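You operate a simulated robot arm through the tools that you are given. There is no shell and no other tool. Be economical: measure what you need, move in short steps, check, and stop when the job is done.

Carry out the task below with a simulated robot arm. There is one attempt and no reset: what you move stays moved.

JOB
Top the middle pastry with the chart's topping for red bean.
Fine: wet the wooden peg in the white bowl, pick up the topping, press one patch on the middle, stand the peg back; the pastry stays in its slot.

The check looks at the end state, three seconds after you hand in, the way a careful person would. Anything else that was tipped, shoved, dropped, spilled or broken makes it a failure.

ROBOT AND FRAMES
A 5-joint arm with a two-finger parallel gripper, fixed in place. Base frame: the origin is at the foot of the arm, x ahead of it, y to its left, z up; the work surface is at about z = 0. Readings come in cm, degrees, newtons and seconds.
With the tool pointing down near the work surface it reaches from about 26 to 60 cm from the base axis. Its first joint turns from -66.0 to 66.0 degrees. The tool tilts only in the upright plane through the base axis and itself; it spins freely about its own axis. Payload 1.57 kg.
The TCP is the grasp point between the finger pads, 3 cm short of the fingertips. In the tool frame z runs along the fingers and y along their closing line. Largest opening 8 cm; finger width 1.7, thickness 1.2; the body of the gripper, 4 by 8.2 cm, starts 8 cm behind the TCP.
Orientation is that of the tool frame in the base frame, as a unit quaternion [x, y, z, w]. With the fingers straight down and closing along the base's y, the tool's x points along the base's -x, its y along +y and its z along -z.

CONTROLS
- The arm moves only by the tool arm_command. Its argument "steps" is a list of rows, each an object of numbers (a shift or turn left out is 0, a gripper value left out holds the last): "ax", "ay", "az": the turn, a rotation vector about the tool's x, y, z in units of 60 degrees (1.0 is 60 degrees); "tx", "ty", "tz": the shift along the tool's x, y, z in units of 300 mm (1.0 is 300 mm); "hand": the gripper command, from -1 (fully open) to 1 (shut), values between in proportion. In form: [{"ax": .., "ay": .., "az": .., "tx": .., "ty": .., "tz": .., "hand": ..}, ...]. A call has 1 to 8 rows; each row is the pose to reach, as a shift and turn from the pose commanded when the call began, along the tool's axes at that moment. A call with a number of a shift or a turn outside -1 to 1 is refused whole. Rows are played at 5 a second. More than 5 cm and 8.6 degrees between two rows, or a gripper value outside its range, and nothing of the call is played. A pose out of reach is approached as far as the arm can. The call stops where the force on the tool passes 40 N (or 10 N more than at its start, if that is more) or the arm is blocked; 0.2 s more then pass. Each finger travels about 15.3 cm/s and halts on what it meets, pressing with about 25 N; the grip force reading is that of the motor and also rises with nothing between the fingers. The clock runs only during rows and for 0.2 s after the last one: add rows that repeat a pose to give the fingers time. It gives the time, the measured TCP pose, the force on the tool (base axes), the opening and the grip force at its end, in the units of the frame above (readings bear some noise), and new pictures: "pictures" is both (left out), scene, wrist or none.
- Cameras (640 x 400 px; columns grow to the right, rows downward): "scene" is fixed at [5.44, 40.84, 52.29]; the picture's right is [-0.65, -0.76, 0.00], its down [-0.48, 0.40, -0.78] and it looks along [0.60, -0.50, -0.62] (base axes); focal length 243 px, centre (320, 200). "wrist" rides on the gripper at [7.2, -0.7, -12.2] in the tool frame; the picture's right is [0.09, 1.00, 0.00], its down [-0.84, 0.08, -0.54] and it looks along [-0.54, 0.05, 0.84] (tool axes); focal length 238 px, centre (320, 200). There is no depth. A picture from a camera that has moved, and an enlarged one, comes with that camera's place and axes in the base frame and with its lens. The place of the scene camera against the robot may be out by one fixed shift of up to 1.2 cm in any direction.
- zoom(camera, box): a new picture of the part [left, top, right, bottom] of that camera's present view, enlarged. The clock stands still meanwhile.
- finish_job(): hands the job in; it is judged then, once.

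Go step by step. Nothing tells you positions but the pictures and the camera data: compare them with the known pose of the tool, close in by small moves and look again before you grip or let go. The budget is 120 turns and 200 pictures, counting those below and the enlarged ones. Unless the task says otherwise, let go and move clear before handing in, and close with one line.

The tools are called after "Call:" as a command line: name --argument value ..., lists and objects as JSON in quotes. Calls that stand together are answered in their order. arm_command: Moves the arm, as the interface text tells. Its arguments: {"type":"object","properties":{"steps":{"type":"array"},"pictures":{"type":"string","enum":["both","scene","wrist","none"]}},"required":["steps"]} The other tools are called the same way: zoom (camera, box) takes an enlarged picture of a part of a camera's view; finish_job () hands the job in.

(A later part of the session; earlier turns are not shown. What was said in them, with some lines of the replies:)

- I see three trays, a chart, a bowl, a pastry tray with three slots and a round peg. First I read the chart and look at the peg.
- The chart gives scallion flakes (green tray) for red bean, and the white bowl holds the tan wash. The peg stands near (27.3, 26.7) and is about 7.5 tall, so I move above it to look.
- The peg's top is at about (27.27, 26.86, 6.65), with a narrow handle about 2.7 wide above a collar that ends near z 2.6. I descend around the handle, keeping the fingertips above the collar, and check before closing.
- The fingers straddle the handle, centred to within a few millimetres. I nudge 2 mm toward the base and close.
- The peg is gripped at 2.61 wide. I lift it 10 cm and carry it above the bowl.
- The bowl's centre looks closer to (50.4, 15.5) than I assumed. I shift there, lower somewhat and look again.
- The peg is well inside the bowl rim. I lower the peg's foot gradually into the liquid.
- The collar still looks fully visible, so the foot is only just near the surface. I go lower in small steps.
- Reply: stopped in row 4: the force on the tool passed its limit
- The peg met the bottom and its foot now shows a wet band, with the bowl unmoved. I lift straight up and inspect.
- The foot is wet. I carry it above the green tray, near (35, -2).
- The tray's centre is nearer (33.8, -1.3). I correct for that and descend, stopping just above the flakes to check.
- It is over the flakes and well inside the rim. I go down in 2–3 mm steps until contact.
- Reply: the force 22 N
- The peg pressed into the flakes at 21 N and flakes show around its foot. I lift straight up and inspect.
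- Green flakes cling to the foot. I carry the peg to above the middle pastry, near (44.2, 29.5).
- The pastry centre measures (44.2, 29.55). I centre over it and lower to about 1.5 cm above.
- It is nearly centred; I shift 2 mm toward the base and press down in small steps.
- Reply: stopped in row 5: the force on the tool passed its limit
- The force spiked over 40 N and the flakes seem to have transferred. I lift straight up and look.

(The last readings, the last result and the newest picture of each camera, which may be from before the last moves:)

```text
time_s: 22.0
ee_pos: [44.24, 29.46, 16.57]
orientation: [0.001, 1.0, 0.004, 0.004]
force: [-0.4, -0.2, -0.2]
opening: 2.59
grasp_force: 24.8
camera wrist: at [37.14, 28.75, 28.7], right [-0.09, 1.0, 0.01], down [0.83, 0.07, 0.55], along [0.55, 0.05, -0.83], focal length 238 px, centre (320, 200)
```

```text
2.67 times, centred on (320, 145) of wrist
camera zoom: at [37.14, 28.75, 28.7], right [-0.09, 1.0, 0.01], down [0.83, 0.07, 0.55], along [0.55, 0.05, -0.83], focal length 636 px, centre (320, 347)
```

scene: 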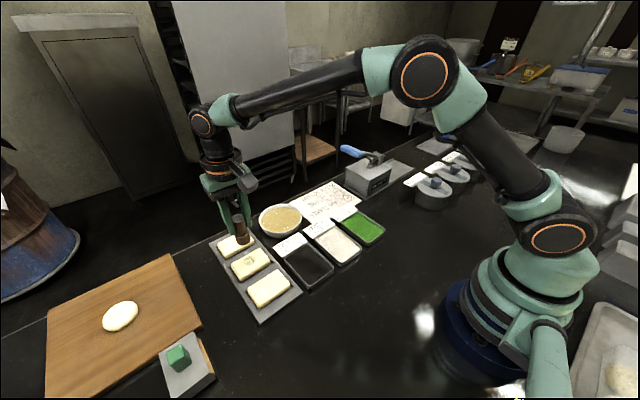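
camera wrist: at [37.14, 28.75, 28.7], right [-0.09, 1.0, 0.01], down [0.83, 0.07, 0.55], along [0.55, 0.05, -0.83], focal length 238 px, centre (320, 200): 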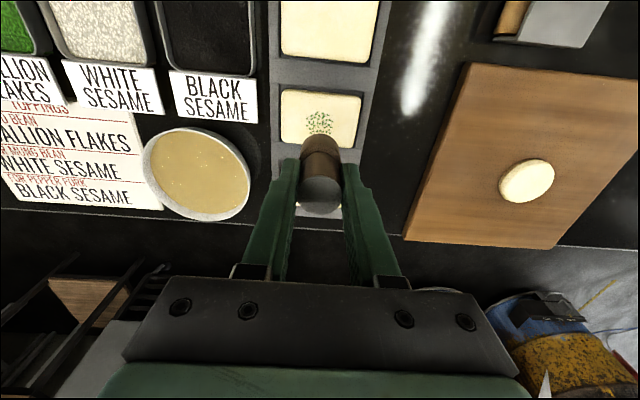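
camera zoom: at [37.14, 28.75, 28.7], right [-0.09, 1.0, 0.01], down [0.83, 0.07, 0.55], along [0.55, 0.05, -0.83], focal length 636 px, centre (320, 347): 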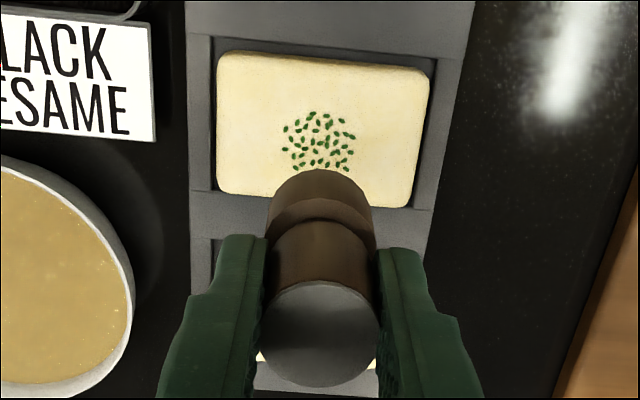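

One clean scallion patch sits on the middle pastry, which is still in its slot. I carry the peg back above its original spot at TCP (26.95, 26.87).

Call:
arm_command --steps '[{"tx": 0.116, "ty": -0.018, "hand": 1}, {"tx": 0.232, "ty": -0.036}, {"tx": 0.348, "ty": -0.054}, {"tx": 0.464, "ty": -0.072}, {"tx": 0.576, "ty": -0.087}, {"tx": 0.576, "ty": -0.087}, {"tx": 0.576, "ty": -0.087, "tz": 0.12}, {"tx": 0.576, "ty": -0.087, "tz": 0.22}]' --pictures "scene"

Call:
zoom --camera "scene" --box '[250, 240, 350, 330]'

```text
time_s: 23.8
ee_pos: [27.13, 26.79, 9.66]
orientation: [0.001, 1.0, 0.005, 0.004]
force: [0.2, -0.7, 0.1]
opening: 2.55
grasp_force: 25.3
```

scene: 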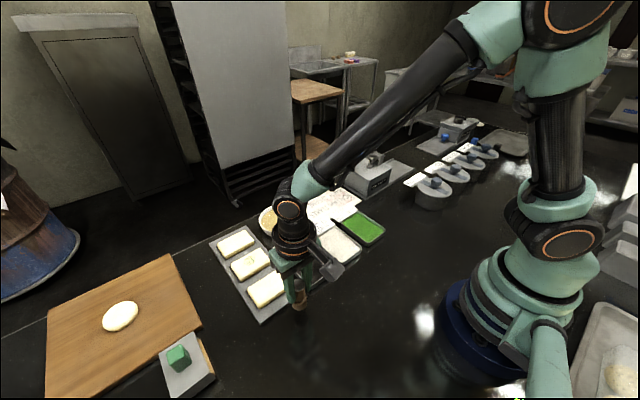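

```text
4.44 times, centred on (300, 285) of scene
camera zoom: at [5.44, 40.84, 52.29], right [-0.65, -0.76, 0.0], down [-0.48, 0.4, -0.78], along [0.6, -0.5, -0.62], focal length 1080 px, centre (409, -178)
```

zoom: 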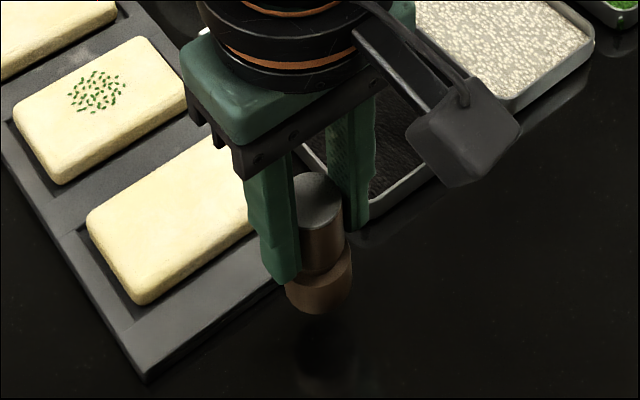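

Spot reached. I lower until the foot nearly touches, then creep down to contact.

Call:
arm_command --steps '[{"tx": 0.004, "tz": 0.05, "hand": 1}, {"tx": 0.004, "tz": 0.09}, {"tx": 0.004, "tz": 0.105}, {"tx": 0.004, "tz": 0.105}]' --pictures "none"

Call:
zoom --camera "scene" --box '[250, 240, 350, 330]'

```text
time_s: 24.8
ee_pos: [26.88, 26.77, 6.52]
orientation: [0.001, 1.0, 0.004, 0.005]
force: [-0.8, -0.7, -1.0]
opening: 2.58
grasp_force: 24.7
```

```text
4.44 times, centred on (300, 285) of scene
camera zoom: at [5.44, 40.84, 52.29], right [-0.65, -0.76, 0.0], down [-0.48, 0.4, -0.78], along [0.6, -0.5, -0.62], focal length 1080 px, centre (409, -178)
```

zoom: 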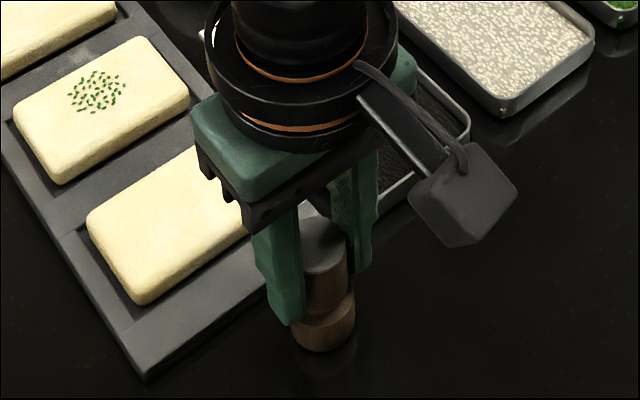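

No contact yet at TCP 6.52; I creep down another 3 mm.

Call:
arm_command --steps '[{"tz": 0.004, "hand": 1}, {"tz": 0.008}, {"tz": 0.008}]' --pictures "none"

```text
time_s: 25.6
ee_pos: [26.81, 26.87, 6.46]
orientation: [0.001, 1.0, 0.005, 0.004]
force: [0.0, -0.3, 3.9]
opening: 2.56
grasp_force: 25.0
```

Light contact (about 4 N): the peg is standing on the surface. I open the fingers in stages.

Call:
arm_command --steps '[{"hand": 0.3}, {"hand": 0.2}, {"hand": 0.0}, {"hand": -0.4}, {"hand": -1}, {"hand": -1}, {"hand": -1}]'

Call:
zoom --camera "scene" --box '[250, 240, 350, 330]'

```text
time_s: 27.2
ee_pos: [26.81, 26.99, 6.42]
orientation: [0.001, 1.0, 0.004, 0.004]
force: [0.0, -0.7, 0.5]
opening: 8.0
grasp_force: 0.0
camera wrist: at [19.75, 26.17, 18.54], right [-0.09, 1.0, 0.01], down [0.83, 0.07, 0.55], along [0.55, 0.06, -0.84], focal length 238 px, centre (320, 200)
```

scene: 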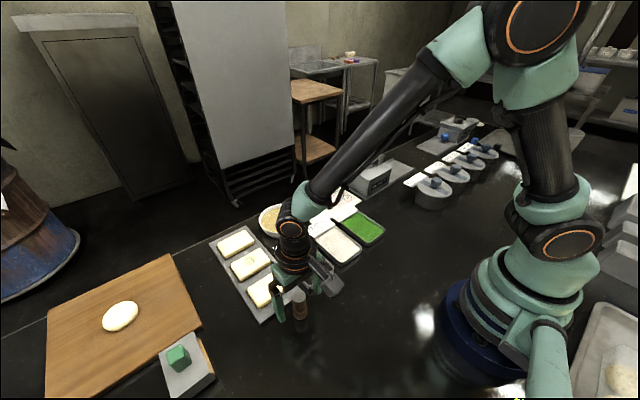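
wrist: 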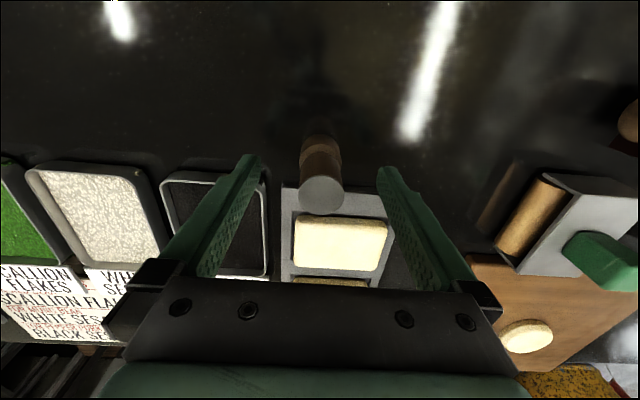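

```text
4.44 times, centred on (300, 285) of scene
camera zoom: at [5.44, 40.84, 52.29], right [-0.65, -0.76, 0.0], down [-0.48, 0.4, -0.78], along [0.6, -0.5, -0.62], focal length 1080 px, centre (409, -178)
```

zoom: 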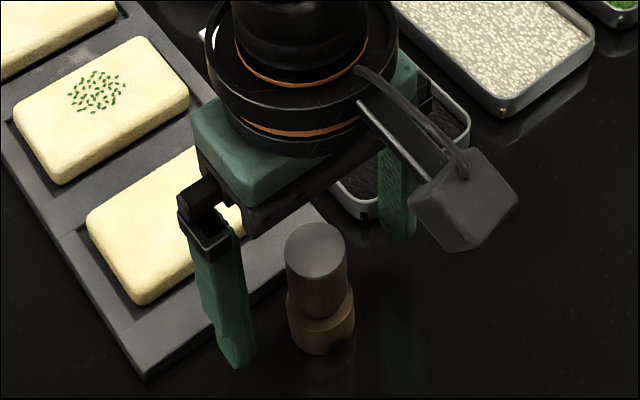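

The peg stands free and upright at its original spot. I rise straight up and take a last look.

Call:
arm_command --steps '[{"tz": -0.1, "hand": -1}, {"tz": -0.22}, {"tz": -0.35}, {"tz": -0.48}, {"tz": -0.6}, {"tz": -0.6}]'

Call:
zoom --camera "scene" --box '[200, 170, 400, 330]'

```text
time_s: 28.6
ee_pos: [26.71, 27.19, 24.34]
orientation: [0.001, 1.0, 0.004, 0.004]
force: [0.4, -0.2, 0.4]
opening: 8.01
grasp_force: 0.0
camera wrist: at [19.62, 26.35, 36.52], right [-0.09, 1.0, 0.01], down [0.83, 0.07, 0.55], along [0.55, 0.06, -0.84], focal length 238 px, centre (320, 200)
```

scene: 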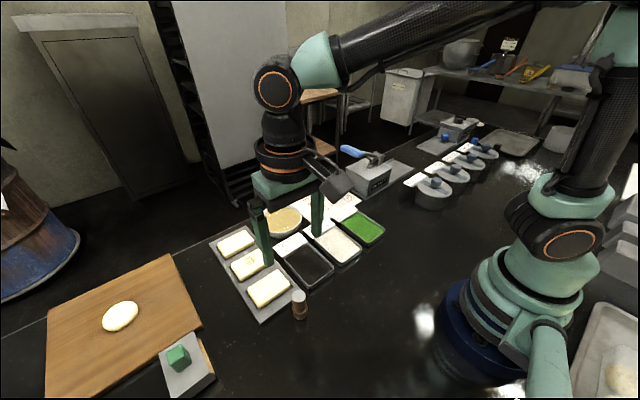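
wrist: 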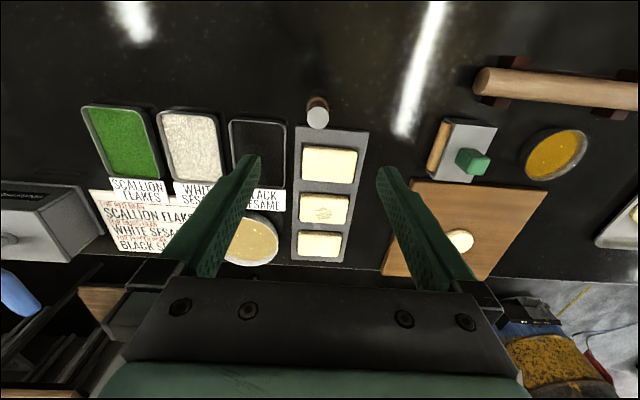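

```text
2.50 times, centred on (300, 250) of scene
camera zoom: at [5.44, 40.84, 52.29], right [-0.65, -0.76, 0.0], down [-0.48, 0.4, -0.78], along [0.6, -0.5, -0.62], focal length 607 px, centre (370, 75)
```

zoom: 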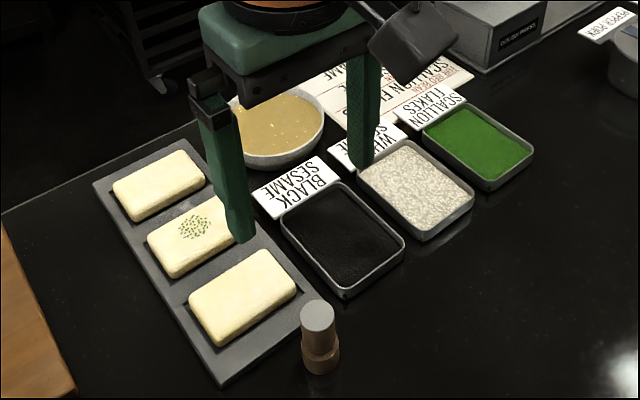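

The peg stands back in place, the middle pastry has its scallion patch and sits in its slot, and nothing else has moved. I hand in.

Call:
finish_job

```text
The job is handed in.
```

The middle pastry has one patch of scallion flakes, the chart's topping for red bean, and it is still in its slot. The peg is back standing on its spot.
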